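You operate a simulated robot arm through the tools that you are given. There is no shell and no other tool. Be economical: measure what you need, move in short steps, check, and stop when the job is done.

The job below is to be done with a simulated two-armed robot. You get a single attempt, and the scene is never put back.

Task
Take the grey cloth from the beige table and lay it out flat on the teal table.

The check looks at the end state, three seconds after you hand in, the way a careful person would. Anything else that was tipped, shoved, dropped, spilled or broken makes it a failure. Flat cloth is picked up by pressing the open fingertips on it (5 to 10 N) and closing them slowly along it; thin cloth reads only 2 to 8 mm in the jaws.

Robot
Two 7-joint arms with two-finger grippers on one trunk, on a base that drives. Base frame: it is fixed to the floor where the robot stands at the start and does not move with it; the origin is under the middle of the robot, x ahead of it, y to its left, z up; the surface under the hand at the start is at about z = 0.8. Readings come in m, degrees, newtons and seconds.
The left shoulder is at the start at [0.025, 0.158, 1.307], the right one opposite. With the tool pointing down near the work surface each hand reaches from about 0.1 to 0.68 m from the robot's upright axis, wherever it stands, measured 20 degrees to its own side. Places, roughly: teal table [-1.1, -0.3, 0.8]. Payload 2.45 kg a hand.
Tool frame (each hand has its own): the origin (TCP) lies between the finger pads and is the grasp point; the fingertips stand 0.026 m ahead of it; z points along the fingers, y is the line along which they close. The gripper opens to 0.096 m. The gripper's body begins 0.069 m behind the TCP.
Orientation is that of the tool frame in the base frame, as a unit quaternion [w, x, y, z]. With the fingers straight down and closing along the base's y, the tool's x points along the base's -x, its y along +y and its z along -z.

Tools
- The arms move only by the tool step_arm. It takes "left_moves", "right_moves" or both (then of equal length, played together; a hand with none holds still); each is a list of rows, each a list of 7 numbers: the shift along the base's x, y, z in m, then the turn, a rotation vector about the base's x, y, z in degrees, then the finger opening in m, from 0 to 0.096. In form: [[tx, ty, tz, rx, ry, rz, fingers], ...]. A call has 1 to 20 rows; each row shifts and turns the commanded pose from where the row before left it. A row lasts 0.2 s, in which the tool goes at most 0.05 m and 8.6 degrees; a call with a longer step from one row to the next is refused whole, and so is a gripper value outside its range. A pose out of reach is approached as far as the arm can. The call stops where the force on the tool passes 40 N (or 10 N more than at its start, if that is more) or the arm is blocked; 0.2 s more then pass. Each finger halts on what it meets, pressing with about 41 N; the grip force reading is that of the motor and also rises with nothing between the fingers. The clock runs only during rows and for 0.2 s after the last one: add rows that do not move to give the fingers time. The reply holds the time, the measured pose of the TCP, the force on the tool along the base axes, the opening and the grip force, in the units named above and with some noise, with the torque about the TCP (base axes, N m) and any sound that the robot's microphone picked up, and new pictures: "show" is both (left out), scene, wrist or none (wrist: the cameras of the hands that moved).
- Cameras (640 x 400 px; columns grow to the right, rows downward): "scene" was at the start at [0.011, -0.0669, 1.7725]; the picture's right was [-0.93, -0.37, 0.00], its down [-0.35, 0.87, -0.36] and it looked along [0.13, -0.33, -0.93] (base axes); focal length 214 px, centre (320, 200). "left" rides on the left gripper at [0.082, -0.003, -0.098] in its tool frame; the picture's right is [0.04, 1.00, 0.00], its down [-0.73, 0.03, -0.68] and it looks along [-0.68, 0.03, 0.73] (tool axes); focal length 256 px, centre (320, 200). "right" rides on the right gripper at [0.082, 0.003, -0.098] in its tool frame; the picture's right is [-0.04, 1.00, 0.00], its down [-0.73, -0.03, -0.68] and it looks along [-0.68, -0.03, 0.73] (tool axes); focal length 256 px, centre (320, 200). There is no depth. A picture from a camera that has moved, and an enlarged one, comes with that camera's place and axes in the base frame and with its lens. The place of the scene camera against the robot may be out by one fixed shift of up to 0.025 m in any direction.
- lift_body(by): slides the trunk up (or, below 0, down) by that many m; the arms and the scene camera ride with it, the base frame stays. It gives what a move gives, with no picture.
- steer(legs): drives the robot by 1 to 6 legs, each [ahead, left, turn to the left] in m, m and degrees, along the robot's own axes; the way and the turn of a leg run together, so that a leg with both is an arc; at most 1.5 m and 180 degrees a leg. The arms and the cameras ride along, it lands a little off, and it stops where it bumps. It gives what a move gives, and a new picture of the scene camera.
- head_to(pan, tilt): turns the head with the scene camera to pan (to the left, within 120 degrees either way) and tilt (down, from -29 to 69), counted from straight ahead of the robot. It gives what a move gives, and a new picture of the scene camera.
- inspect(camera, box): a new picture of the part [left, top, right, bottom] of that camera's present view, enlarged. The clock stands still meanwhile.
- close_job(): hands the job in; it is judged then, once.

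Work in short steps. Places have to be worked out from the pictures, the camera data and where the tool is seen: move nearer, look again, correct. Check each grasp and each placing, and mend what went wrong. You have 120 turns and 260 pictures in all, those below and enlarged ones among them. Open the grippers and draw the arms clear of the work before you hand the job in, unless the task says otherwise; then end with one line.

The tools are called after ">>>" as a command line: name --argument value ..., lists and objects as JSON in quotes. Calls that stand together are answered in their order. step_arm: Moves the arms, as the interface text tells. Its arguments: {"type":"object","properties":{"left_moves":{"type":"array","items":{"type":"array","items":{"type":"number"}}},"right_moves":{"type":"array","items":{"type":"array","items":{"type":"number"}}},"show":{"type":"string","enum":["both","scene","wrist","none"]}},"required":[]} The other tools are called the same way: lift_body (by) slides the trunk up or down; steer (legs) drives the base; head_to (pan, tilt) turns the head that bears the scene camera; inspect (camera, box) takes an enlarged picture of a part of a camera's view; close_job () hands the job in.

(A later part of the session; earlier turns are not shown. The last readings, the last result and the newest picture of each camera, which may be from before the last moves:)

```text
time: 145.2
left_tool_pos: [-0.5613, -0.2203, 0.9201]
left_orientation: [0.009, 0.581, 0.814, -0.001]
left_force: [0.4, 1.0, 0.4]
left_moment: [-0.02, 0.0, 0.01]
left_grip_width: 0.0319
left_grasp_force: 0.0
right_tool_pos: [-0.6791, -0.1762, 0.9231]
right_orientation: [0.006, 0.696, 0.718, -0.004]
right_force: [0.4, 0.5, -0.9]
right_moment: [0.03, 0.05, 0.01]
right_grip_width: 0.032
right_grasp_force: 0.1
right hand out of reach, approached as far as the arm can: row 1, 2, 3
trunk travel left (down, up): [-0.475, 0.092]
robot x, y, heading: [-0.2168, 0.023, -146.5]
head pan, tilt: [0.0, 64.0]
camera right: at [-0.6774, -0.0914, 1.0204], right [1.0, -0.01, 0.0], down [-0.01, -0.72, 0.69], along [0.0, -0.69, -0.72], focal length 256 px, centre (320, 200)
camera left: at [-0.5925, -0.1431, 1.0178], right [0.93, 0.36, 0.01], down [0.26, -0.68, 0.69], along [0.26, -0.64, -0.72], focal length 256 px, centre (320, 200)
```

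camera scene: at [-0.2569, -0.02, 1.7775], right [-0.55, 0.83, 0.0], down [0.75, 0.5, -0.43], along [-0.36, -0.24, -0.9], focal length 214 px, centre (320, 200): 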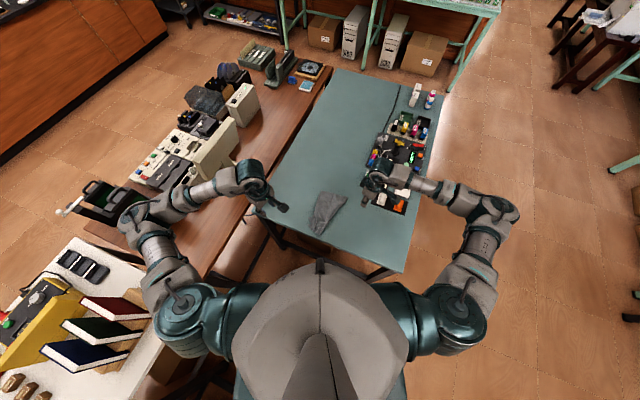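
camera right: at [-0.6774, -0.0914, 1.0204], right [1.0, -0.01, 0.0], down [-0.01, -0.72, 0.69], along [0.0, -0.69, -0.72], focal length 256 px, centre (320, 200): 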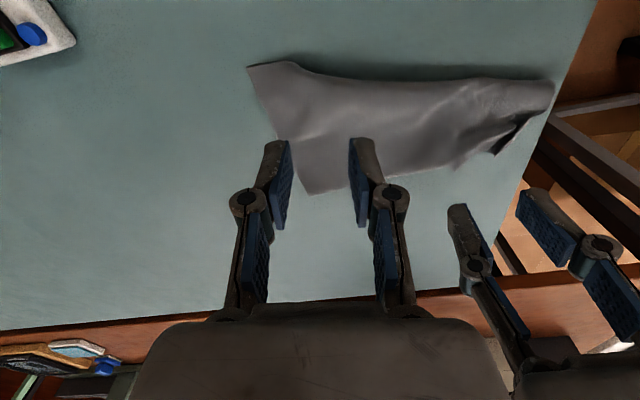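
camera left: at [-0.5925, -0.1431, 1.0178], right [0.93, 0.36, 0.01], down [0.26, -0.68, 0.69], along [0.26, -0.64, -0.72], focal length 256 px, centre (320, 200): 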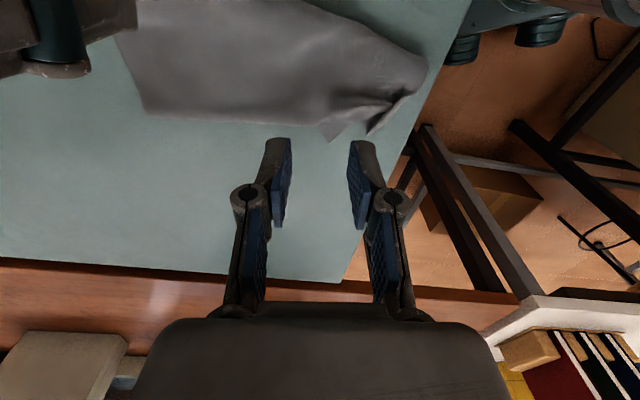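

P refined to (-0.694,-0.293), edge direction (0.97,0.25). I align both hands 2 cm inside this edge at safe height.

>>> step_arm --right_moves '[[0.0, -0.02, 0, 0, 0, 0, 0.034], [0.002, -0.025, 0, 0, 0, 0, 0.034], [0.002, -0.025, 0, 0, 0, 0, 0.034], [0.002, -0.021, 0, 0, 0, 0, 0.034], [0, 0, -0.03, 0, 0, 0, 0.034], [0, 0, -0.03, 0, 0, 0, 0.034], [0, 0, -0.02, 0, 0, 0, 0.034]]' --left_moves '[[0.004, -0.017, 0, 0, 0, 0, 0.034], [0, 0, 0, 0, 0, 0, 0.034], [0, 0, 0, 0, 0, 0, 0.034], [0, 0, 0, 0, 0, 0, 0.034], [0, 0, -0.03, 0, 0, 0, 0.034], [0, 0, -0.03, 0, 0, 0, 0.034], [0, 0, -0.02, 0, 0, 0, 0.034]]' --show "wrist"

```text
time: 146.8
left_tool_pos: [-0.5582, -0.2371, 0.8396]
left_orientation: [0.01, 0.581, 0.813, -0.001]
left_force: [-0.9, 0.2, 1.0]
left_moment: [0.0, 0.03, -0.05]
left_grip_width: 0.034
left_grasp_force: 0.0
right_tool_pos: [-0.6801, -0.1718, 0.8926]
right_orientation: [0.004, 0.697, 0.717, -0.005]
right_force: [0.1, 0.3, -0.9]
right_moment: [0.01, -0.02, 0.04]
right_grip_width: 0.0339
right_grasp_force: 0.1
right hand out of reach, approached as far as the arm can: row 1, 2, 3, 4, 5, 7
trunk travel left (down, up): [-0.475, 0.092]
robot x, y, heading: [-0.2171, 0.0233, -146.2]
head pan, tilt: [0.0, 64.0]
camera right: at [-0.6778, -0.0879, 0.991], right [1.0, -0.01, 0.0], down [-0.01, -0.72, 0.69], along [-0.01, -0.69, -0.72], focal length 256 px, centre (320, 200)
camera left: at [-0.5895, -0.1598, 0.9368], right [0.93, 0.36, 0.01], down [0.25, -0.68, 0.69], along [0.26, -0.64, -0.72], focal length 256 px, centre (320, 200)
```

right: 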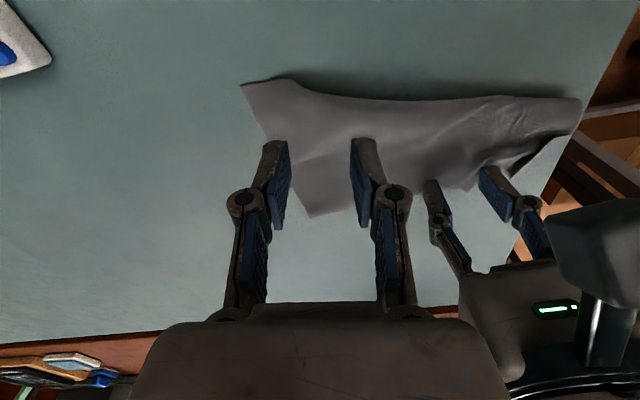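
left: 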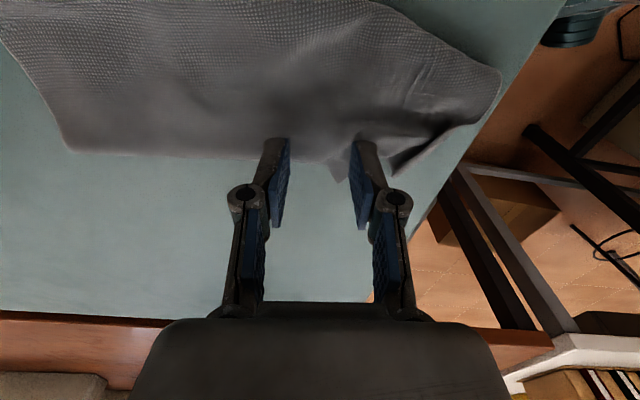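

The right wrist can't reach with that yaw. I turn the right hand back 30° and bring it to P at (-0.676,-0.263).

>>> step_arm --right_moves '[[0, 0, 0.01, 0, 0, -7.5, 0.034], [0, 0, 0, 0, 0, -7.5, 0.034], [0, -0.01, 0, 0, 0, -7.5, 0.034], [0, -0.02, 0, 0, 0, -7.5, 0.034], [0.001, -0.02, 0, 0, 0, 0, 0.034], [0.001, -0.02, 0, 0, 0, 0, 0.034], [0.002, -0.021, 0, 0, 0, 0, 0.034]]' --show "wrist"

```text
time: 148.4
left_tool_pos: [-0.5591, -0.2387, 0.84]
left_orientation: [0.01, 0.581, 0.814, 0.0]
left_force: [-0.1, -0.6, 0.8]
left_moment: [0.0, 0.0, -0.04]
left_grip_width: 0.0338
left_grasp_force: 0.1
right_tool_pos: [-0.6763, -0.2652, 0.9039]
right_orientation: [0.005, 0.858, 0.514, -0.004]
right_force: [0.1, 0.4, 0.2]
right_moment: [0.0, -0.01, -0.03]
right_grip_width: 0.0339
right_grasp_force: 0.1
trunk travel left (down, up): [-0.475, 0.092]
robot x, y, heading: [-0.2154, 0.0195, -146.5]
head pan, tilt: [0.0, 64.0]
camera right: at [-0.6333, -0.1925, 1.0019], right [0.86, -0.51, 0.01], down [-0.37, -0.62, 0.69], along [-0.35, -0.6, -0.73], focal length 256 px, centre (320, 200)
```

right: 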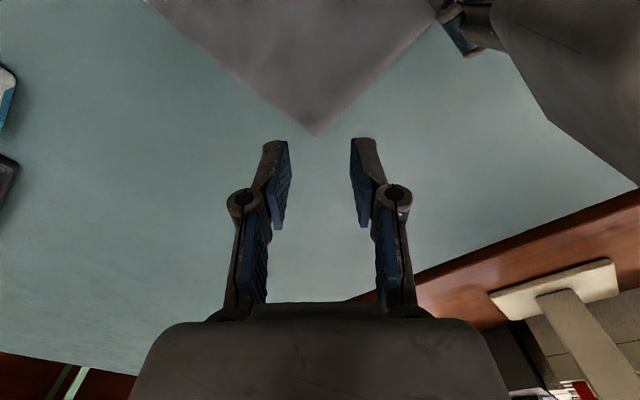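

The corner is symmetric between the right fingers with 3 cm inset. I descend the right, and the left too, to light contact.

>>> step_arm --right_moves '[[0.001, 0.002, -0.03, 0, 0, 0, 0.034], [0, 0, -0.03, 0, 0, 0, 0.034], [0, 0, -0.012, 0, 0, 0, 0.034], [0, 0, -0.003, 0, 0, 0, 0.034], [0, 0, 0, 0, 0, 0, 0.034]]' --left_moves '[[0, 0, -0.003, 0, 0, 0, 0.034], [0, 0, -0.004, 0, 0, 0, 0.034], [0, 0, -0.003, 0, 0, 0, 0.034], [0, 0, -0.001, 0, 0, 0, 0.034], [0, 0, 0, 0, 0, 0, 0.034]]' --show "wrist"

```text
time: 149.6
left_tool_pos: [-0.5595, -0.2376, 0.8291]
left_orientation: [0.01, 0.581, 0.814, 0.001]
left_force: [0.2, 0.1, 0.6]
left_moment: [0.0, 0.01, 0.02]
left_grip_width: 0.0342
left_grasp_force: 0.2
right_tool_pos: [-0.6748, -0.2638, 0.829]
right_orientation: [0.005, 0.858, 0.514, -0.004]
right_force: [1.2, -0.3, 0.3]
right_moment: [0.01, 0.02, -0.02]
right_grip_width: 0.034
right_grasp_force: 0.1
trunk travel left (down, up): [-0.475, 0.092]
robot x, y, heading: [-0.2187, 0.0223, -146.2]
head pan, tilt: [0.0, 64.0]
camera right: at [-0.6326, -0.1899, 0.9262], right [0.86, -0.51, 0.01], down [-0.37, -0.62, 0.69], along [-0.34, -0.6, -0.72], focal length 256 px, centre (320, 200)
camera left: at [-0.5897, -0.1603, 0.9256], right [0.93, 0.36, 0.01], down [0.25, -0.68, 0.69], along [0.26, -0.64, -0.72], focal length 256 px, centre (320, 200)
```

right: 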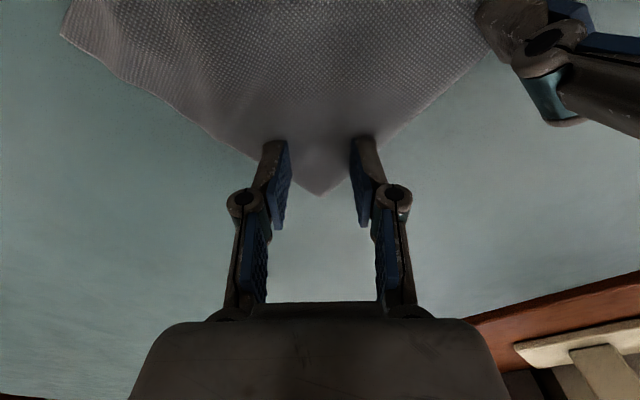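
left: 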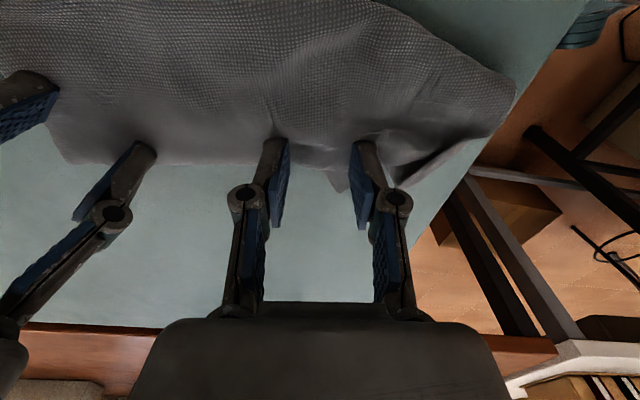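

Good. I shift the left 8 mm inward and press both to ~8 N.

>>> step_arm --right_moves '[[0, 0, -0.001, 0, 0, 0, 0.034], [0, 0, -0.001, 0, 0, 0, 0.034], [0, 0, 0, 0, 0, 0, 0.034]]' --left_moves '[[-0.002, 0.008, 0, 0, 0, 0, 0.034], [0, 0, -0.002, 0, 0, 0, 0.034], [0, 0, 0, 0, 0, 0, 0.034]]' --show "none"

```text
time: 150.4
left_tool_pos: [-0.5597, -0.2293, 0.8274]
left_orientation: [0.009, 0.581, 0.814, 0.0]
left_force: [-0.2, 0.1, 0.9]
left_moment: [0.01, 0.02, 0.02]
left_grip_width: 0.0342
left_grasp_force: 0.0
right_tool_pos: [-0.674, -0.2633, 0.8273]
right_orientation: [0.006, 0.857, 0.515, -0.006]
right_force: [-0.6, -1.4, 12.5]
right_moment: [0.03, 0.0, 0.01]
right_grip_width: 0.0347
right_grasp_force: 0.0
trunk travel left (down, up): [-0.475, 0.092]
robot x, y, heading: [-0.2239, 0.0253, -146.5]
head pan, tilt: [0.0, 64.0]
```

Right presses 12 N; left needs ~1.5 mm more.

>>> step_arm --right_moves '[[0, 0, 0, 0, 0, 0, 0.034], [0, 0, 0, 0, 0, 0, 0.034]]' --left_moves '[[0, 0, -0.001, 0, 0, 0, 0.034], [0, 0, -0.0005, 0, 0, 0, 0.034]]' --show "none"

```text
time: 151.0
left_tool_pos: [-0.5593, -0.2293, 0.8269]
left_orientation: [0.009, 0.582, 0.813, -0.001]
left_force: [-0.9, 0.1, 13.7]
left_moment: [0.09, 0.03, 0.01]
left_grip_width: 0.0339
left_grasp_force: 0.1
right_tool_pos: [-0.6732, -0.2619, 0.8264]
right_orientation: [0.005, 0.858, 0.513, -0.006]
right_force: [1.0, -0.1, 13.9]
right_moment: [0.01, -0.12, 0.01]
right_grip_width: 0.0342
right_grasp_force: 5.2
trunk travel left (down, up): [-0.475, 0.092]
robot x, y, heading: [-0.2207, 0.0237, -146.5]
head pan, tilt: [0.0, 64.0]
```

Both at ~13 N; I close both slowly and lift 1 cm.

>>> step_arm --left_moves '[[0, 0, 0, 0, 0, 0, 0.031], [0, 0, 0, 0, 0, 0, 0.028], [0, 0, 0, 0, 0, 0, 0.025], [0, 0, 0, 0, 0, 0, 0.022], [0, 0, 0, 0, 0, 0, 0.019], [0, 0, 0, 0, 0, 0, 0.016], [0, 0, 0, 0, 0, 0, 0.013], [0, 0, 0, 0, 0, 0, 0.01], [0, 0, 0, 0, 0, 0, 0.007], [0, 0, 0, 0, 0, 0, 0.004], [0, 0, 0, 0, 0, 0, 0.001], [0, 0, 0, 0, 0, 0, 0], [0, 0, 0, 0, 0, 0, 0], [0, 0, 0.015, 0, 0, 0, 0], [0, 0, 0.015, 0, 0, 0, 0], [0, 0, 0, 0, 0, 0, 0]]' --right_moves '[[0, 0, 0, 0, 0, 0, 0.031], [0, 0, 0, 0, 0, 0, 0.028], [0, 0, 0, 0, 0, 0, 0.025], [0, 0, 0, 0, 0, 0, 0.022], [0, 0, 0, 0, 0, 0, 0.019], [0, 0, 0, 0, 0, 0, 0.016], [0, 0, 0, 0, 0, 0, 0.013], [0, 0, 0, 0, 0, 0, 0.01], [0, 0, 0, 0, 0, 0, 0.007], [0, 0, 0, 0, 0, 0, 0.004], [0, 0, 0, 0, 0, 0, 0.001], [0, 0, 0, 0, 0, 0, 0], [0, 0, 0, 0, 0, 0, 0], [0, 0, 0.015, 0, 0, 0, 0], [0, 0, 0.015, 0, 0, 0, 0], [0, 0, 0, 0, 0, 0, 0]]' --show "wrist"

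```text
time: 154.4
left_tool_pos: [-0.5591, -0.2299, 0.855]
left_orientation: [0.011, 0.582, 0.813, 0.001]
left_force: [-0.3, -0.3, 2.7]
left_moment: [-0.02, -0.03, -0.06]
left_grip_width: 0.0033
left_grasp_force: 37.2
right_tool_pos: [-0.6751, -0.2618, 0.8557]
right_orientation: [0.006, 0.858, 0.514, -0.004]
right_force: [0.4, 0.3, -0.1]
right_moment: [0.04, 0.0, -0.01]
right_grip_width: 0.0051
right_grasp_force: 32.8
trunk travel left (down, up): [-0.475, 0.092]
robot x, y, heading: [-0.2184, 0.0217, -146.1]
head pan, tilt: [0.0, 64.0]
camera right: at [-0.6329, -0.1881, 0.9533], right [0.86, -0.51, 0.01], down [-0.37, -0.62, 0.69], along [-0.34, -0.6, -0.73], focal length 256 px, centre (320, 200)
camera left: at [-0.5907, -0.1512, 0.9511], right [0.93, 0.36, 0.01], down [0.25, -0.68, 0.69], along [0.26, -0.64, -0.72], focal length 256 px, centre (320, 200)
```

right: 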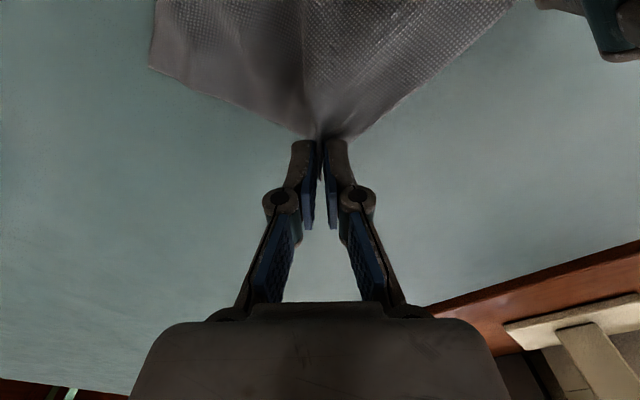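
left: 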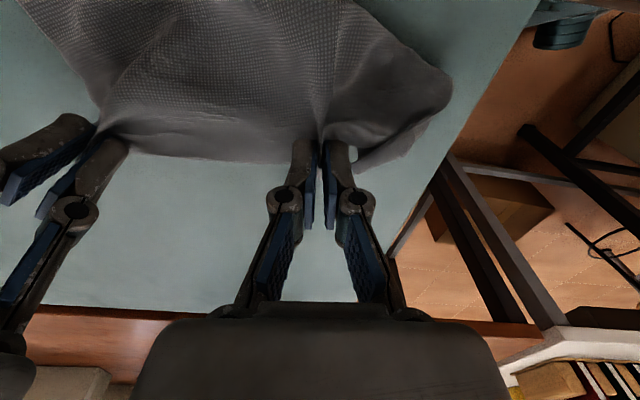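

Both hands have good bites. I lift the cloth slowly with both hands in unison.

>>> step_arm --left_moves '[[0, 0, 0.02, 0, 0, 0, 0], [0, 0, 0.025, 0, 0, 0, 0], [0, 0, 0.025, 0, 0, 0, 0], [0, 0, 0.025, 0, 0, 0, 0], [0, 0, 0.025, 0, 0, 0, 0], [0, 0, 0.025, 0, 0, 0, 0], [0, 0, 0.025, 0, 0, 0, 0], [0, 0, 0.025, 0, 0, 0, 0], [0, 0, 0.025, 0, 0, 0, 0], [0, 0, 0.025, 0, 0, 0, 0], [0, 0, 0.015, 0, 0, 0, 0], [0, 0, 0, 0, 0, 0, 0], [0, 0, 0, 0, 0, 0, 0], [0, 0, 0, 0, 0, 0, 0]]' --right_moves '[[0, 0, 0.02, 0, 0, 0, 0], [0, 0, 0.025, 0, 0, 0, 0], [0, 0, 0.025, 0, 0, 0, 0], [0, 0, 0.025, 0, 0, 0, 0], [0, 0, 0.025, 0, 0, 0, 0], [0, 0, 0.025, 0, 0, 0, 0], [0, 0, 0.025, 0, 0, 0, 0], [0, 0, 0.025, 0, 0, 0, 0], [0, 0, 0.025, 0, 0, 0, 0], [0, 0, 0.025, 0, 0, 0, 0], [0, 0, 0.015, 0, 0, 0, 0], [0, 0, 0, 0, 0, 0, 0], [0, 0, 0, 0, 0, 0, 0], [0, 0, 0, 0, 0, 0, 0]]'

>>> inspect --camera "scene" --box '[248, 160, 376, 240]'

```text
time: 157.4
left_tool_pos: [-0.5598, -0.2292, 1.1162]
left_orientation: [0.01, 0.581, 0.814, 0.0]
left_force: [0.4, -0.2, 1.7]
left_moment: [0.04, 0.05, -0.03]
left_grip_width: 0.0011
left_grasp_force: 27.4
right_tool_pos: [-0.6747, -0.2639, 1.1163]
right_orientation: [0.006, 0.858, 0.514, -0.005]
right_force: [-0.1, 0.8, 1.8]
right_moment: [-0.01, 0.03, -0.04]
right_grip_width: 0.0
right_grasp_force: 27.2
trunk travel left (down, up): [-0.475, 0.092]
robot x, y, heading: [-0.2185, 0.0229, -146.4]
head pan, tilt: [0.0, 64.0]
camera scene: at [-0.2591, -0.0192, 1.7778], right [-0.55, 0.83, 0.0], down [0.75, 0.5, -0.43], along [-0.36, -0.24, -0.9], focal length 214 px, centre (320, 200)
camera right: at [-0.6315, -0.19, 1.2144], right [0.86, -0.51, 0.01], down [-0.37, -0.62, 0.69], along [-0.35, -0.6, -0.72], focal length 256 px, centre (320, 200)
camera left: at [-0.5916, -0.1535, 1.2125], right [0.93, 0.36, 0.01], down [0.25, -0.68, 0.69], along [0.26, -0.64, -0.72], focal length 256 px, centre (320, 200)
```

scene: 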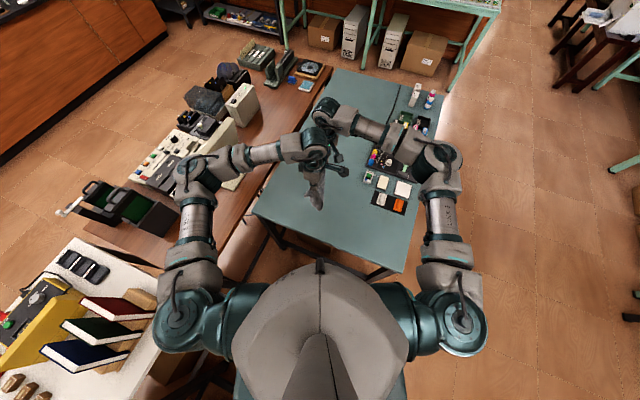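
right: 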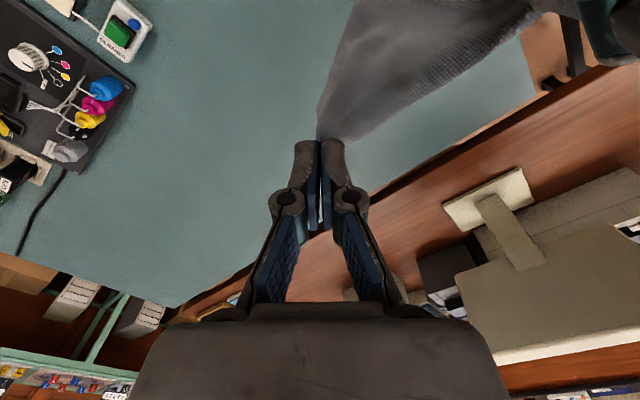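
left: 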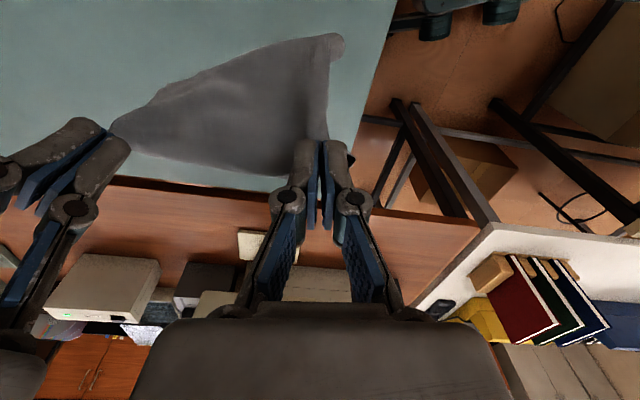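

```text
5.00 times, centred on (312, 200) of scene
camera zoom: at [-0.2591, -0.0192, 1.7778], right [-0.55, 0.83, 0.0], down [0.75, 0.5, -0.43], along [-0.36, -0.24, -0.9], focal length 1072 px, centre (360, 200)
```

zoom: 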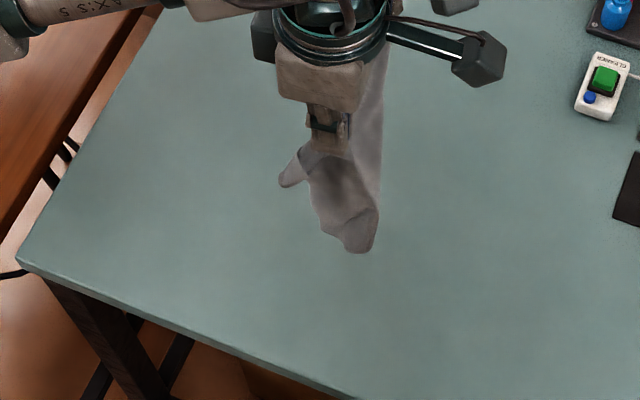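

The cloth hangs from both hands. I move 8 cm toward +y, let it settle, lower until the bottom touches and lay it by drawing both hands toward -y.

>>> step_arm --left_moves '[[0, 0.027, 0, 0, 0, 0, 0], [0, 0.027, 0, 0, 0, 0, 0], [0, 0.026, 0, 0, 0, 0, 0], [0, 0, 0, 0, 0, 0, 0], [0, 0, 0, 0, 0, 0, 0], [0, 0, 0, 0, 0, 0, 0], [0, 0, 0, 0, 0, 0, 0], [0, 0, 0, 0, 0, 0, 0]]' --right_moves '[[0, 0.027, 0, 0, 0, 0, 0], [0, 0.027, 0, 0, 0, 0, 0], [0, 0.026, 0, 0, 0, 0, 0], [0, 0, 0, 0, 0, 0, 0], [0, 0, 0, 0, 0, 0, 0], [0, 0, 0, 0, 0, 0, 0], [0, 0, 0, 0, 0, 0, 0], [0, 0, 0, 0, 0, 0, 0]]' --show "wrist"

>>> inspect --camera "scene" --box '[264, 160, 392, 240]'

```text
time: 159.2
left_tool_pos: [-0.5603, -0.1502, 1.116]
left_orientation: [0.01, 0.581, 0.814, 0.0]
left_force: [-0.7, 1.1, -1.2]
left_moment: [-0.01, -0.01, -0.02]
left_grip_width: 0.0048
left_grasp_force: 35.2
right_tool_pos: [-0.6745, -0.1831, 1.1156]
right_orientation: [0.006, 0.858, 0.514, -0.005]
right_force: [0.0, -0.2, -2.5]
right_moment: [-0.01, -0.01, 0.01]
right_grip_width: 0.0002
right_grasp_force: 27.8
trunk travel left (down, up): [-0.475, 0.092]
robot x, y, heading: [-0.2212, 0.0219, -146.4]
head pan, tilt: [0.0, 64.0]
camera right: at [-0.6327, -0.11, 1.214], right [0.86, -0.51, 0.01], down [-0.37, -0.62, 0.69], along [-0.34, -0.6, -0.72], focal length 256 px, centre (320, 200)
camera left: at [-0.5913, -0.073, 1.2141], right [0.93, 0.36, 0.01], down [0.25, -0.68, 0.69], along [0.26, -0.64, -0.72], focal length 256 px, centre (320, 200)
```

right: 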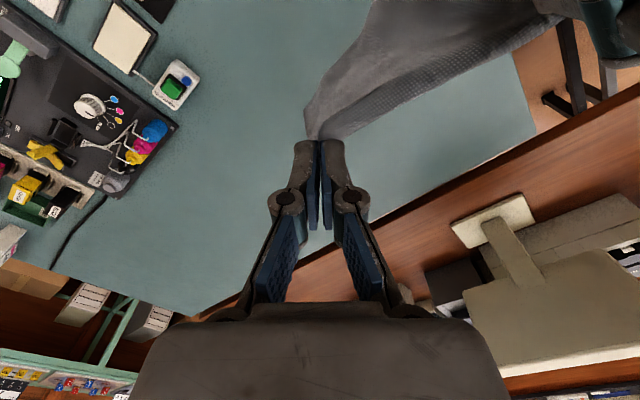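
left: 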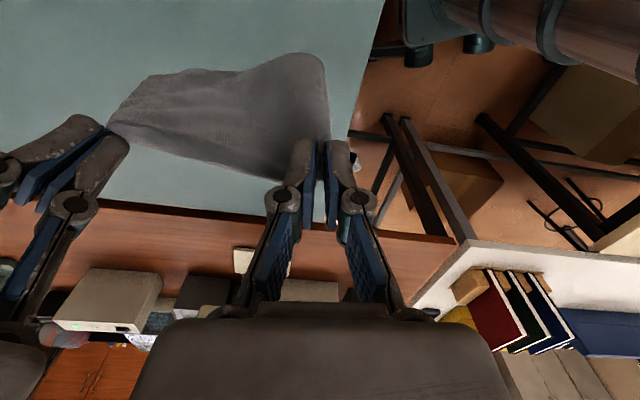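

```text
5.00 times, centred on (328, 200) of scene
camera zoom: at [-0.2588, -0.0203, 1.7779], right [-0.55, 0.83, 0.0], down [0.75, 0.5, -0.43], along [-0.36, -0.24, -0.9], focal length 1072 px, centre (280, 200)
```

zoom: 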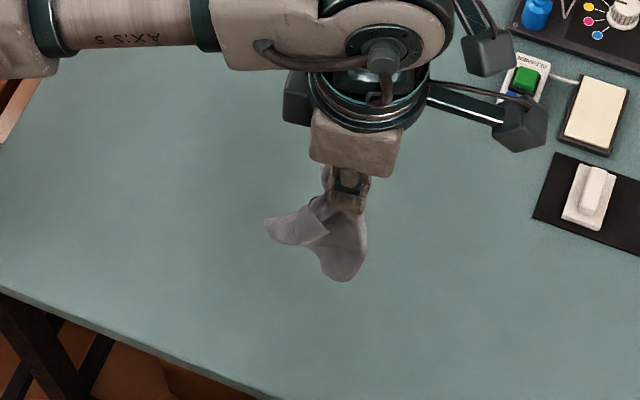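

Both still hold. Now I lower and lay toward -y.

>>> step_arm --left_moves '[[0, 0, -0.03, 0, 0, 0, 0], [0, 0, -0.02, 0, 0, 0, 0], [0, -0.03, -0.015, 0, 0, 0, 0], [0, -0.03, -0.02, 0, 0, 0, 0], [0, -0.03, -0.025, 0, 0, 0, 0], [0, -0.03, -0.03, 0, 0, 0, 0], [0, -0.03, -0.035, 0, 0, 0, 0], [0, -0.025, -0.035, 0, 0, 0, 0], [0, -0.015, -0.03, 0, 0, 0, 0], [0, -0.01, -0.02, 0, 0, 0, 0], [0, -0.01, -0.015, 0, 0, 0, 0], [0, -0.005, -0.005, 0, 0, 0, 0], [0, 0, 0, 0, 0, 0, 0]]' --right_moves '[[0, 0, -0.03, 0, 0, 0, 0], [0, 0, -0.02, 0, 0, 0, 0], [0, -0.03, -0.015, 0, 0, 0, 0], [0, -0.03, -0.02, 0, 0, 0, 0], [0, -0.03, -0.025, 0, 0, 0, 0], [0, -0.03, -0.03, 0, 0, 0, 0], [0, -0.03, -0.035, 0, 0, 0, 0], [0, -0.025, -0.035, 0, 0, 0, 0], [0, -0.015, -0.03, 0, 0, 0, 0], [0, -0.01, -0.02, 0, 0, 0, 0], [0, -0.01, -0.015, 0, 0, 0, 0], [0, -0.005, -0.005, 0, 0, 0, 0], [0, 0, 0, 0, 0, 0, 0]]' --show "wrist"

>>> inspect --camera "scene" --box '[248, 160, 376, 240]'

```text
time: 162.0
left_tool_pos: [-0.5605, -0.365, 0.8344]
left_orientation: [0.01, 0.581, 0.814, 0.0]
left_force: [-1.3, 0.1, 1.2]
left_moment: [-0.02, 0.01, -0.01]
left_grip_width: 0.004
left_grasp_force: 38.1
right_tool_pos: [-0.6659, -0.3599, 0.8971]
right_orientation: [0.007, 0.858, 0.514, -0.005]
right_force: [0.8, 1.8, 3.4]
right_moment: [-0.04, 0.02, -0.04]
right_grip_width: 0.0023
right_grasp_force: 30.6
right hand out of reach, approached as far as the arm can: row 8, 9, 10, 11, 12
trunk travel left (down, up): [-0.475, 0.092]
robot x, y, heading: [-0.2204, 0.0236, -146.0]
head pan, tilt: [0.0, 64.0]
camera right: at [-0.6248, -0.2862, 0.9956], right [0.86, -0.51, 0.01], down [-0.37, -0.62, 0.69], along [-0.34, -0.6, -0.73], focal length 256 px, centre (320, 200)
camera left: at [-0.592, -0.2884, 0.9311], right [0.93, 0.36, 0.01], down [0.25, -0.68, 0.69], along [0.26, -0.64, -0.72], focal length 256 px, centre (320, 200)
```

right: 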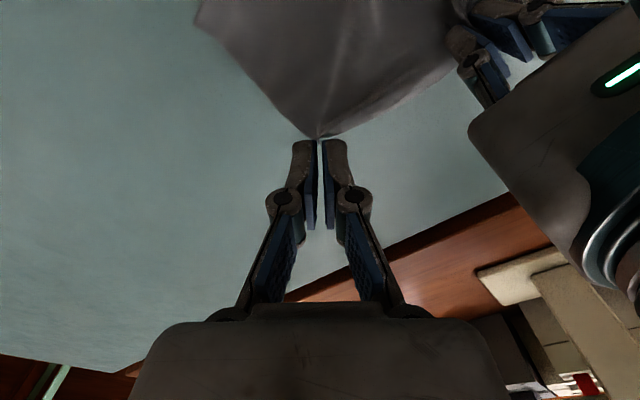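
left: 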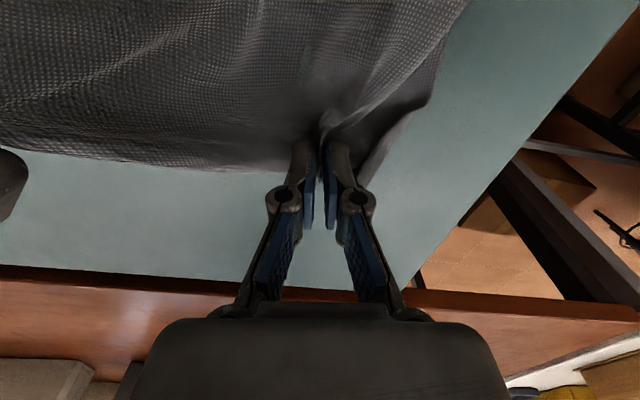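

```text
5.00 times, centred on (312, 200) of scene
camera zoom: at [-0.2577, -0.0222, 1.7777], right [-0.55, 0.83, 0.0], down [0.75, 0.5, -0.43], along [-0.36, -0.24, -0.9], focal length 1072 px, centre (360, 200)
```

zoom: 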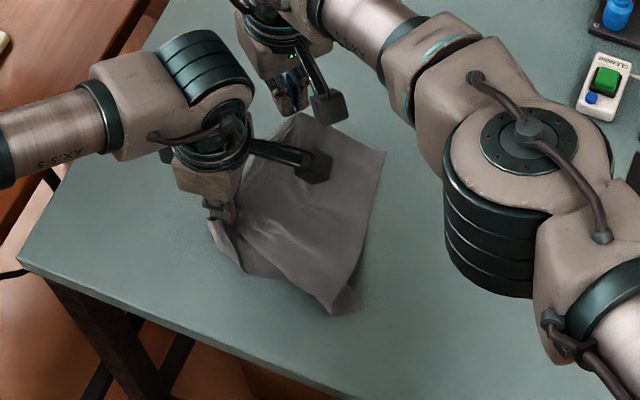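

Great progress: the cloth is spread out. The right hand is at its reach limit at z=0.897; I shift both hands slightly toward the robot and lower the right.

>>> step_arm --left_moves '[[0.005, 0.005, 0, 0, 0, 0, 0], [0.005, 0.005, 0, 0, 0, 0, 0], [0.005, 0.005, 0, 0, 0, 0, 0], [0.005, 0.005, 0, 0, 0, 0, 0], [0, 0, 0, 0, 0, 0, 0], [0, 0, 0, 0, 0, 0, 0]]' --right_moves '[[0.0, 0.01, -0.01, 0, 0, 0, 0], [0.0, 0.01, -0.015, 0, 0, 0, 0], [0.0, 0.01, -0.015, 0, 0, 0, 0], [0.0, 0.01, -0.015, 0, 0, 0, 0], [0, 0, -0.008, 0, 0, 0, 0], [0, 0, 0, 0, 0, 0, 0]]' --show "wrist"

>>> inspect --camera "scene" --box '[248, 160, 376, 240]'

```text
time: 163.4
left_tool_pos: [-0.5404, -0.3439, 0.8362]
left_orientation: [0.009, 0.582, 0.813, 0.001]
left_force: [0.1, 0.5, 0.4]
left_moment: [0.03, 0.05, -0.01]
left_grip_width: 0.0041
left_grasp_force: 30.6
right_tool_pos: [-0.6661, -0.3186, 0.835]
right_orientation: [0.006, 0.858, 0.514, -0.005]
right_force: [1.1, 0.9, 1.4]
right_moment: [-0.05, -0.04, 0.0]
right_grip_width: 0.0016
right_grasp_force: 29.5
trunk travel left (down, up): [-0.475, 0.092]
robot x, y, heading: [-0.2172, 0.02, -146.4]
head pan, tilt: [0.0, 64.0]
camera right: at [-0.6236, -0.2446, 0.9329], right [0.86, -0.51, 0.01], down [-0.37, -0.62, 0.69], along [-0.34, -0.6, -0.73], focal length 256 px, centre (320, 200)
camera left: at [-0.5716, -0.2675, 0.9322], right [0.93, 0.36, 0.01], down [0.25, -0.68, 0.69], along [0.26, -0.64, -0.72], focal length 256 px, centre (320, 200)
```

right: 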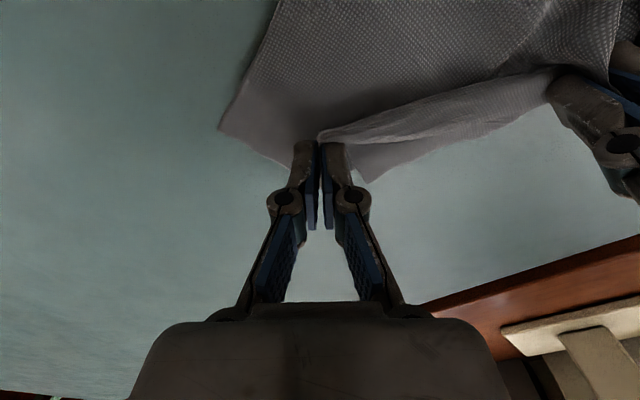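
left: 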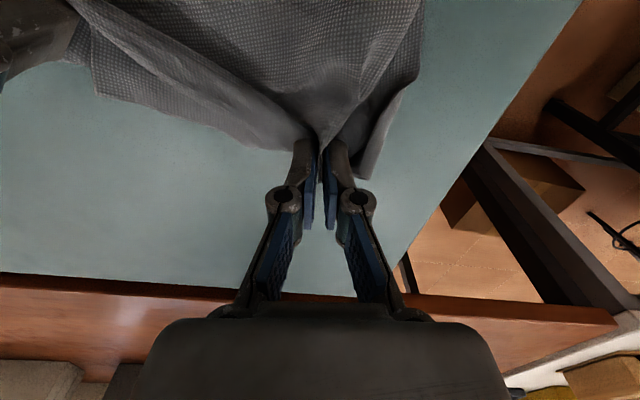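

```text
5.00 times, centred on (312, 200) of scene
camera zoom: at [-0.258, -0.0228, 1.7777], right [-0.55, 0.83, 0.0], down [0.75, 0.5, -0.43], along [-0.36, -0.24, -0.9], focal length 1072 px, centre (360, 200)
```

zoom: 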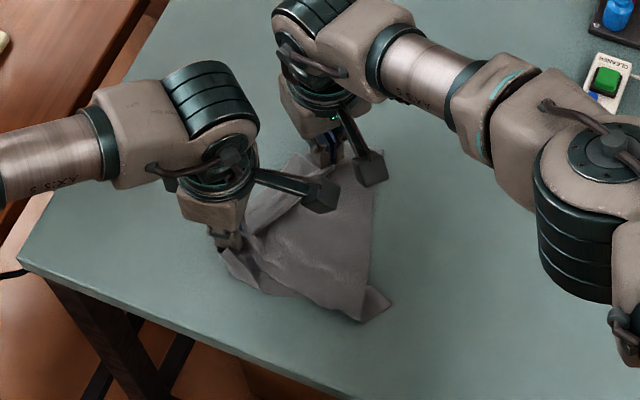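

The held edge has slack; I pull the left hand 3 cm along the edge away from the right, lower both to the table and release slowly.

>>> step_arm --left_moves '[[0.008, -0.002, 0, 0, 0, 0, 0], [0.008, -0.002, 0, 0, 0, 0, 0], [0.008, -0.002, 0, 0, 0, 0, 0], [0, -0.003, -0.004, 0, 0, 0, 0], [0, -0.002, -0.003, 0, 0, 0, 0], [0, 0, 0, 0, 0, 0, 0]]' --right_moves '[[-0.002, -0.003, 0, 0, 0, 0, 0], [-0.002, -0.003, 0, 0, 0, 0, 0], [-0.002, -0.003, 0, 0, 0, 0, 0], [0, -0.003, -0.003, 0, 0, 0, 0], [0, -0.002, -0.003, 0, 0, 0, 0], [0, 0, 0, 0, 0, 0, 0]]' --show "wrist"

>>> inspect --camera "scene" --box '[248, 160, 376, 240]'

```text
time: 164.8
left_tool_pos: [-0.5168, -0.3553, 0.8268]
left_orientation: [0.01, 0.581, 0.814, 0.001]
left_force: [-6.5, 0.9, 5.7]
left_moment: [0.05, 0.18, 0.08]
left_grip_width: 0.0027
left_grasp_force: 33.2
right_tool_pos: [-0.6696, -0.3292, 0.8317]
right_orientation: [0.006, 0.858, 0.514, -0.004]
right_force: [7.6, -1.6, 0.2]
right_moment: [-0.05, -0.16, -0.08]
right_grip_width: 0.0013
right_grasp_force: 31.2
right hand out of reach, approached as far as the arm can: row 4
trunk travel left (down, up): [-0.475, 0.092]
robot x, y, heading: [-0.2139, 0.0231, -146.1]
head pan, tilt: [0.0, 64.0]
camera right: at [-0.6272, -0.2555, 0.929], right [0.86, -0.51, 0.01], down [-0.37, -0.62, 0.69], along [-0.35, -0.6, -0.72], focal length 256 px, centre (320, 200)
camera left: at [-0.5472, -0.2783, 0.9245], right [0.93, 0.36, 0.01], down [0.25, -0.68, 0.69], along [0.26, -0.64, -0.72], focal length 256 px, centre (320, 200)
```

right: 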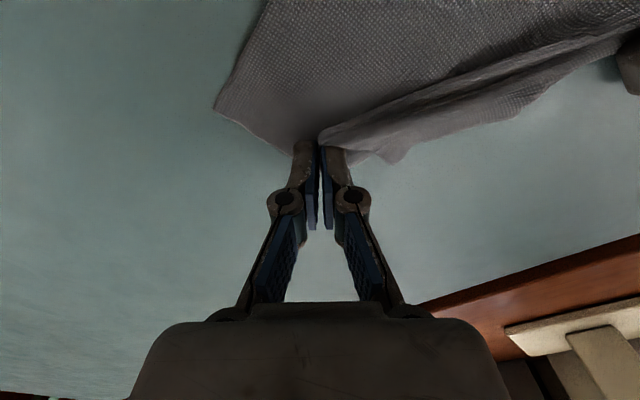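
left: 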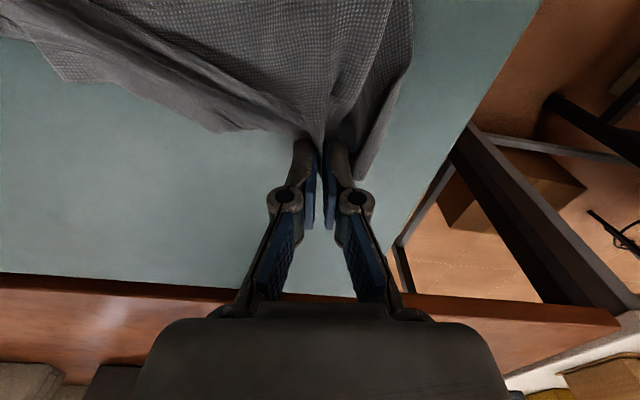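

```text
5.00 times, centred on (312, 200) of scene
camera zoom: at [-0.2567, -0.0228, 1.7777], right [-0.55, 0.83, 0.0], down [0.75, 0.5, -0.43], along [-0.36, -0.24, -0.9], focal length 1072 px, centre (360, 200)
```

zoom: 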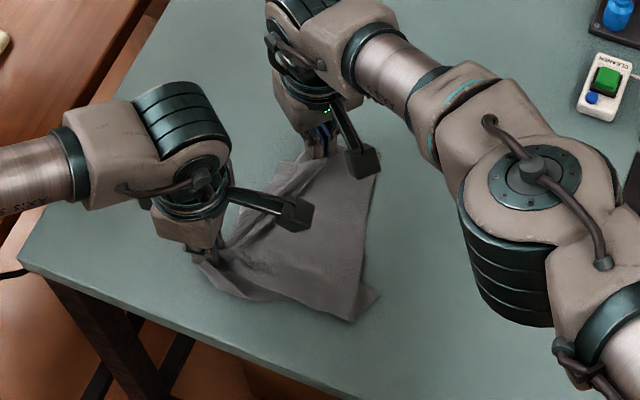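

The edge is taut. I release both while touching the table (opening spreads the fold), then lift straight up and retract to look.

>>> step_arm --left_moves '[[-0.003, 0, 0, 0, 0, 0, 0.0], [0, 0, 0, 0, 0, 0, 0.006], [0, 0, 0, 0, 0, 0, 0.014], [0, 0, 0, 0, 0, 0, 0.022], [0, 0, 0, 0, 0, 0, 0.03], [0, 0, 0.01, 0, 0, 0, 0.03], [0, 0, 0.04, 0, 0, 0, 0.03], [0, 0, 0.045, 0, 0, 0, 0.03], [0.02, -0.02, 0.04, 0, 0, 0, 0.03], [0.03, -0.02, 0.03, 0, 0, 0, 0.03], [0.03, -0.02, 0.0, 0, 0, 0, 0.03]]' --right_moves '[[0, 0, -0.003, 0, 0, 0, 0.0], [0, 0, -0.001, 0, 0, 0, 0.006], [0, 0, 0, 0, 0, 0, 0.014], [0, 0, 0, 0, 0, 0, 0.022], [0, 0, 0, 0, 0, 0, 0.03], [0, 0, 0.01, 0, 0, 0, 0.03], [0, 0, 0.04, 0, 0, 0, 0.03], [0, 0, 0.045, 0, 0, 0, 0.03], [0, 0.03, 0.03, 0, 0, 0, 0.03], [0, 0.045, 0.0, 0, 0, 0, 0.03], [0, 0.045, 0.0, 0, 0, 0, 0.03]]' --show "none"

>>> step_arm --right_moves '[[0, 0.045, 0, 0, 0, 0, 0.03], [0, 0.045, 0.0, 0, 0, 0, 0.03], [0, 0.045, 0.0, 0, 0, 0, 0.03]]' --show "wrist"

>>> inspect --camera "scene" --box '[264, 170, 376, 240]'

```text
time: 167.2
left_tool_pos: [-0.4378, -0.4136, 0.9929]
left_orientation: [0.009, 0.581, 0.814, 0.0]
left_force: [0.8, 0.6, -0.3]
left_moment: [-0.04, 0.01, -0.02]
left_grip_width: 0.0301
left_grasp_force: 0.2
right_tool_pos: [-0.6698, -0.2035, 0.9551]
right_orientation: [0.006, 0.858, 0.514, -0.006]
right_force: [-0.3, -0.3, -0.3]
right_moment: [-0.02, 0.02, 0.01]
right_grip_width: 0.0302
right_grasp_force: 0.1
right hand out of reach, approached as far as the arm can: row 1
trunk travel left (down, up): [-0.475, 0.092]
robot x, y, heading: [-0.22, 0.0247, -146.2]
head pan, tilt: [0.0, 64.0]
```

```text
time: 168.0
left_tool_pos: [-0.4386, -0.4133, 0.9926]
left_orientation: [0.01, 0.582, 0.813, 0.0]
left_force: [0.7, -0.2, 0.5]
left_moment: [-0.05, 0.02, 0.02]
left_grip_width: 0.03
left_grasp_force: 0.1
right_tool_pos: [-0.6676, -0.0676, 0.955]
right_orientation: [0.006, 0.857, 0.515, -0.005]
right_force: [-0.5, -0.3, -0.3]
right_moment: [-0.05, 0.02, -0.04]
right_grip_width: 0.0297
right_grasp_force: 0.0
trunk travel left (down, up): [-0.475, 0.092]
robot x, y, heading: [-0.2183, 0.0216, -146.3]
head pan, tilt: [0.0, 64.0]
camera right: at [-0.6258, 0.0058, 1.0527], right [0.86, -0.5, 0.01], down [-0.37, -0.62, 0.69], along [-0.34, -0.6, -0.72], focal length 256 px, centre (320, 200)
```

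right: 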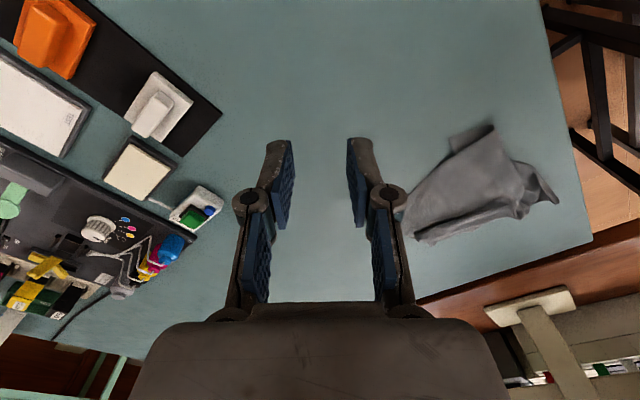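

```text
5.71 times, centred on (320, 205) of scene
camera zoom: at [-0.2568, -0.0189, 1.7776], right [-0.56, 0.83, 0.0], down [0.75, 0.5, -0.44], along [-0.36, -0.24, -0.9], focal length 1226 px, centre (320, 171)
```

zoom: 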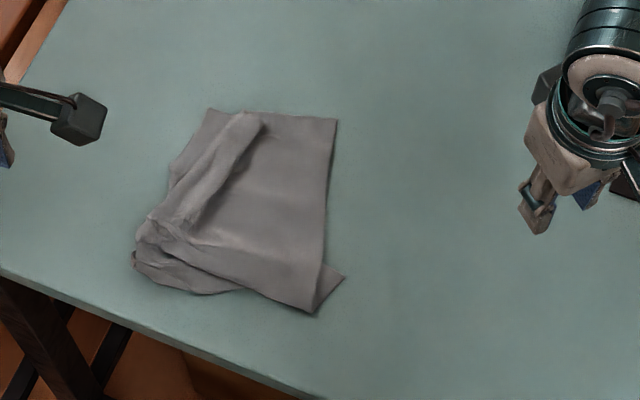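

The +y side is now a clean short edge (TR≈(-0.686,-0.277) to BR≈(-0.525,-0.191), 0.18 m). I'll grip both its corners, lift so the rest unfolds, and lay it toward +y, where both arms have reach. First the right hand over TR.

>>> step_arm --right_moves '[[0.002, -0.022, 0, 0, 0, -8, 0.034], [0.002, -0.024, 0, 0, 0, -8, 0.034], [0.002, -0.025, 0, 0, 0, -8, 0.034], [0.002, -0.025, 0, 0, 0, -8, 0.034], [0.002, -0.025, 0, 0, 0, -8, 0.034], [0.002, -0.025, 0, 0, 0, -8, 0.034], [0.002, -0.025, 0, 0, 0, -8, 0.034], [0.002, -0.025, 0, 0, 0, -8, 0.034], [0.002, -0.022, -0.02, 0, 0, -8, 0.034]]' --left_moves '[[0.02, 0.02, 0, 0, 0, 0, 0.034], [0, 0.03, 0, 0, 0, 0, 0.034], [0, 0.03, 0, 0, 0, 0, 0.034], [0, 0.03, 0, 0, 0, 0, 0.034], [0, 0.03, 0, 0, 0, 0, 0.034], [0, 0.03, 0, 0, 0, 3, 0.034], [0, 0, 0, 0, 0, 3, 0.034], [0, 0, 0, 0, 0, 3, 0.034], [0, 0, 0, 0, 0, 0, 0.034]]' --show "wrist"

```text
time: 170.0
left_tool_pos: [-0.4194, -0.2471, 0.9926]
left_orientation: [0.009, 0.515, 0.857, 0.001]
left_force: [-0.3, 0.4, -0.1]
left_moment: [0.01, 0.02, -0.03]
left_grip_width: 0.034
left_grasp_force: 0.1
right_tool_pos: [-0.6496, -0.2875, 0.9334]
right_orientation: [0.0, 0.996, -0.088, -0.008]
right_force: [-0.2, -0.4, -0.2]
right_moment: [-0.01, -0.02, 0.0]
right_grip_width: 0.0339
right_grasp_force: 0.1
trunk travel left (down, up): [-0.475, 0.092]
robot x, y, heading: [-0.2171, 0.0205, -146.1]
head pan, tilt: [0.0, 64.0]
camera right: at [-0.568, -0.3046, 1.0315], right [-0.22, -0.98, 0.0], down [-0.71, 0.16, 0.69], along [-0.67, 0.15, -0.72], focal length 256 px, centre (320, 200)
camera left: at [-0.4619, -0.1757, 1.0896], right [0.86, 0.5, 0.01], down [0.36, -0.63, 0.69], along [0.36, -0.59, -0.72], focal length 256 px, centre (320, 200)
```

right: 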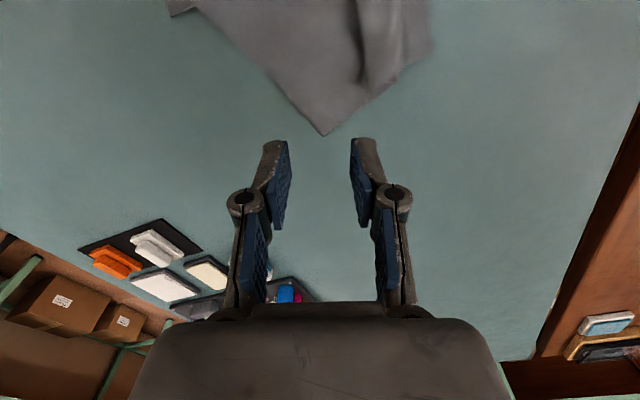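
left: 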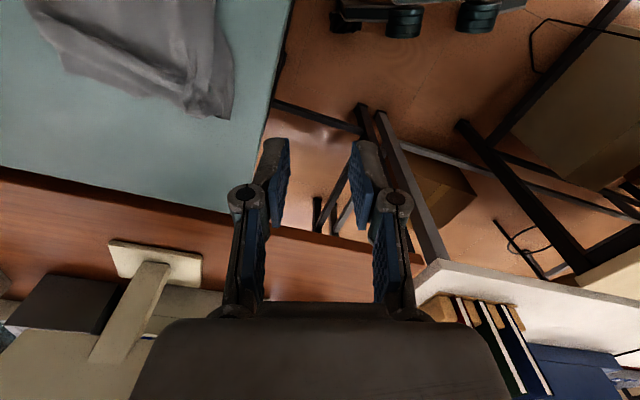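

TR is at (-0.694,-0.279). I adjust the right hand by 1.3 cm and bring the left hand from the robot side over the BR end.

>>> step_arm --right_moves '[[-0.013, 0.003, 0, 0, 0, 0, 0.034], [0, 0, -0.03, 0, 0, 0, 0.034], [0, 0, -0.03, 0, 0, 0, 0.034], [0, 0, -0.02, 0, 0, 0, 0.034]]' --left_moves '[[-0.029, 0.008, -0.015, 0, 0, 0, 0.034], [-0.029, 0.008, -0.015, 0, 0, 0, 0.034], [-0.029, 0.008, -0.015, 0, 0, 0, 0.034], [-0.029, 0.008, -0.015, 0, 0, 0, 0.034]]' --show "wrist"

```text
time: 171.0
left_tool_pos: [-0.537, -0.2135, 0.9305]
left_orientation: [0.01, 0.516, 0.857, 0.001]
left_force: [0.3, 0.1, -0.1]
left_moment: [-0.01, -0.02, -0.03]
left_grip_width: 0.034
left_grasp_force: 0.0
right_tool_pos: [-0.6635, -0.2828, 0.8528]
right_orientation: [0.0, 0.996, -0.088, -0.007]
right_force: [0.7, 0.3, 0.0]
right_moment: [0.0, -0.04, 0.02]
right_grip_width: 0.0339
right_grasp_force: 0.0
trunk travel left (down, up): [-0.475, 0.092]
robot x, y, heading: [-0.2211, 0.0237, -146.2]
head pan, tilt: [0.0, 64.0]
camera right: at [-0.5817, -0.2982, 0.9505], right [-0.21, -0.98, 0.0], down [-0.71, 0.16, 0.69], along [-0.67, 0.15, -0.72], focal length 256 px, centre (320, 200)
camera left: at [-0.5796, -0.1417, 1.0287], right [0.86, 0.5, 0.01], down [0.36, -0.63, 0.69], along [0.36, -0.59, -0.72], focal length 256 px, centre (320, 200)
```

right: 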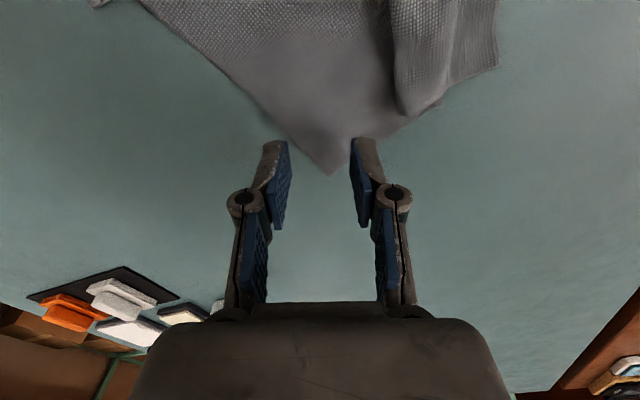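
left: 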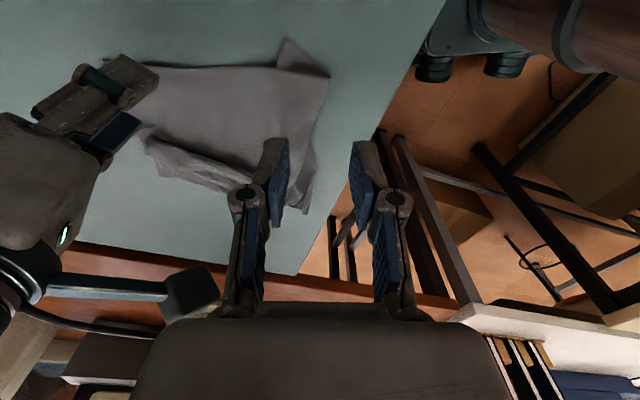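

BR is at (-0.535,-0.198). I rotate the right hand 16° so its camera is farther from the left hand, and move the left hand to (-0.555,-0.230), both close to contact.

>>> step_arm --right_moves '[[0, 0, 0, 0, 0, -8, 0.034], [0, 0, 0, 0, 0, -8, 0.034], [0, 0, -0.01, 0, 0, 0, 0.034], [0, 0, -0.008, 0, 0, 0, 0.034], [0, 0, -0.004, 0, 0, 0, 0.034], [0, 0, 0, 0, 0, 0, 0.034]]' --left_moves '[[0, 0, 0, 0, 0, 0, 0.034], [-0.018, -0.017, 0, 0, 0, 0, 0.034], [0, 0, -0.035, 0, 0, 0, 0.034], [0, 0, -0.035, 0, 0, 0, 0.034], [0, 0, -0.025, 0, 0, 0, 0.034], [0, 0, -0.004, 0, 0, 0, 0.034]]' --show "wrist"

```text
time: 172.4
left_tool_pos: [-0.5535, -0.2315, 0.8338]
left_orientation: [0.009, 0.516, 0.856, 0.0]
left_force: [-0.3, 0.2, 0.7]
left_moment: [0.02, 0.02, -0.04]
left_grip_width: 0.0341
left_grasp_force: 0.0
right_tool_pos: [-0.6617, -0.2844, 0.8325]
right_orientation: [0.0, 0.974, -0.226, -0.008]
right_force: [-0.1, 0.9, 0.5]
right_moment: [-0.04, 0.02, 0.02]
right_grip_width: 0.034
right_grasp_force: 0.1
trunk travel left (down, up): [-0.475, 0.092]
robot x, y, heading: [-0.2205, 0.0218, -146.2]
head pan, tilt: [0.0, 64.0]
camera right: at [-0.5881, -0.3215, 0.93], right [-0.47, -0.88, 0.0], down [-0.64, 0.35, 0.69], along [-0.61, 0.32, -0.72], focal length 256 px, centre (320, 200)
camera left: at [-0.596, -0.1599, 0.9304], right [0.86, 0.5, 0.01], down [0.36, -0.63, 0.69], along [0.35, -0.59, -0.72], focal length 256 px, centre (320, 200)
```

right: 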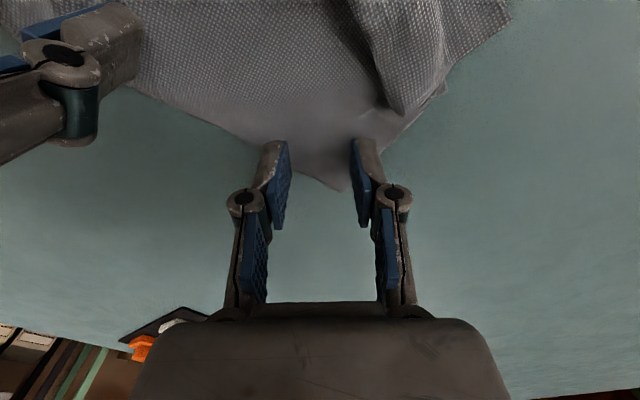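
left: 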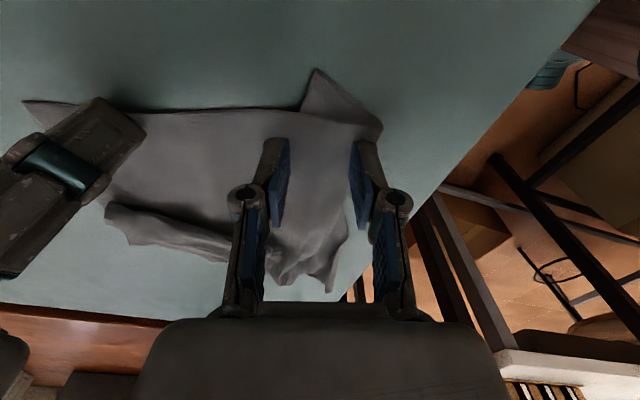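

>>> step_arm --right_moves '[[0.005, -0.001, 0, 0, 0, 0, 0.034], [0, 0, -0.003, 0, 0, 0, 0.034], [0, 0, -0.0025, 0, 0, 0, 0.034], [0, 0, 0, 0, 0, 0, 0.034]]' --left_moves '[[0, 0, -0.002, 0, 0, 0, 0.034], [0, 0, -0.003, 0, 0, 0, 0.034], [0, 0, -0.0025, 0, 0, 0, 0.034], [0, 0, 0, 0, 0, 0, 0.034]]' --show "none"

```text
time: 173.4
left_tool_pos: [-0.5538, -0.2308, 0.826]
left_orientation: [0.01, 0.516, 0.856, 0.001]
left_force: [0.0, -0.6, 3.6]
left_moment: [0.01, 0.06, 0.05]
left_grip_width: 0.034
left_grasp_force: 0.2
right_tool_pos: [-0.6579, -0.2852, 0.8274]
right_orientation: [0.0, 0.974, -0.226, -0.008]
right_force: [-0.7, -0.3, 6.2]
right_moment: [0.15, -0.1, 0.01]
right_grip_width: 0.0345
right_grasp_force: 0.2
trunk travel left (down, up): [-0.475, 0.092]
robot x, y, heading: [-0.2194, 0.0226, -146.5]
head pan, tilt: [0.0, 64.0]
```

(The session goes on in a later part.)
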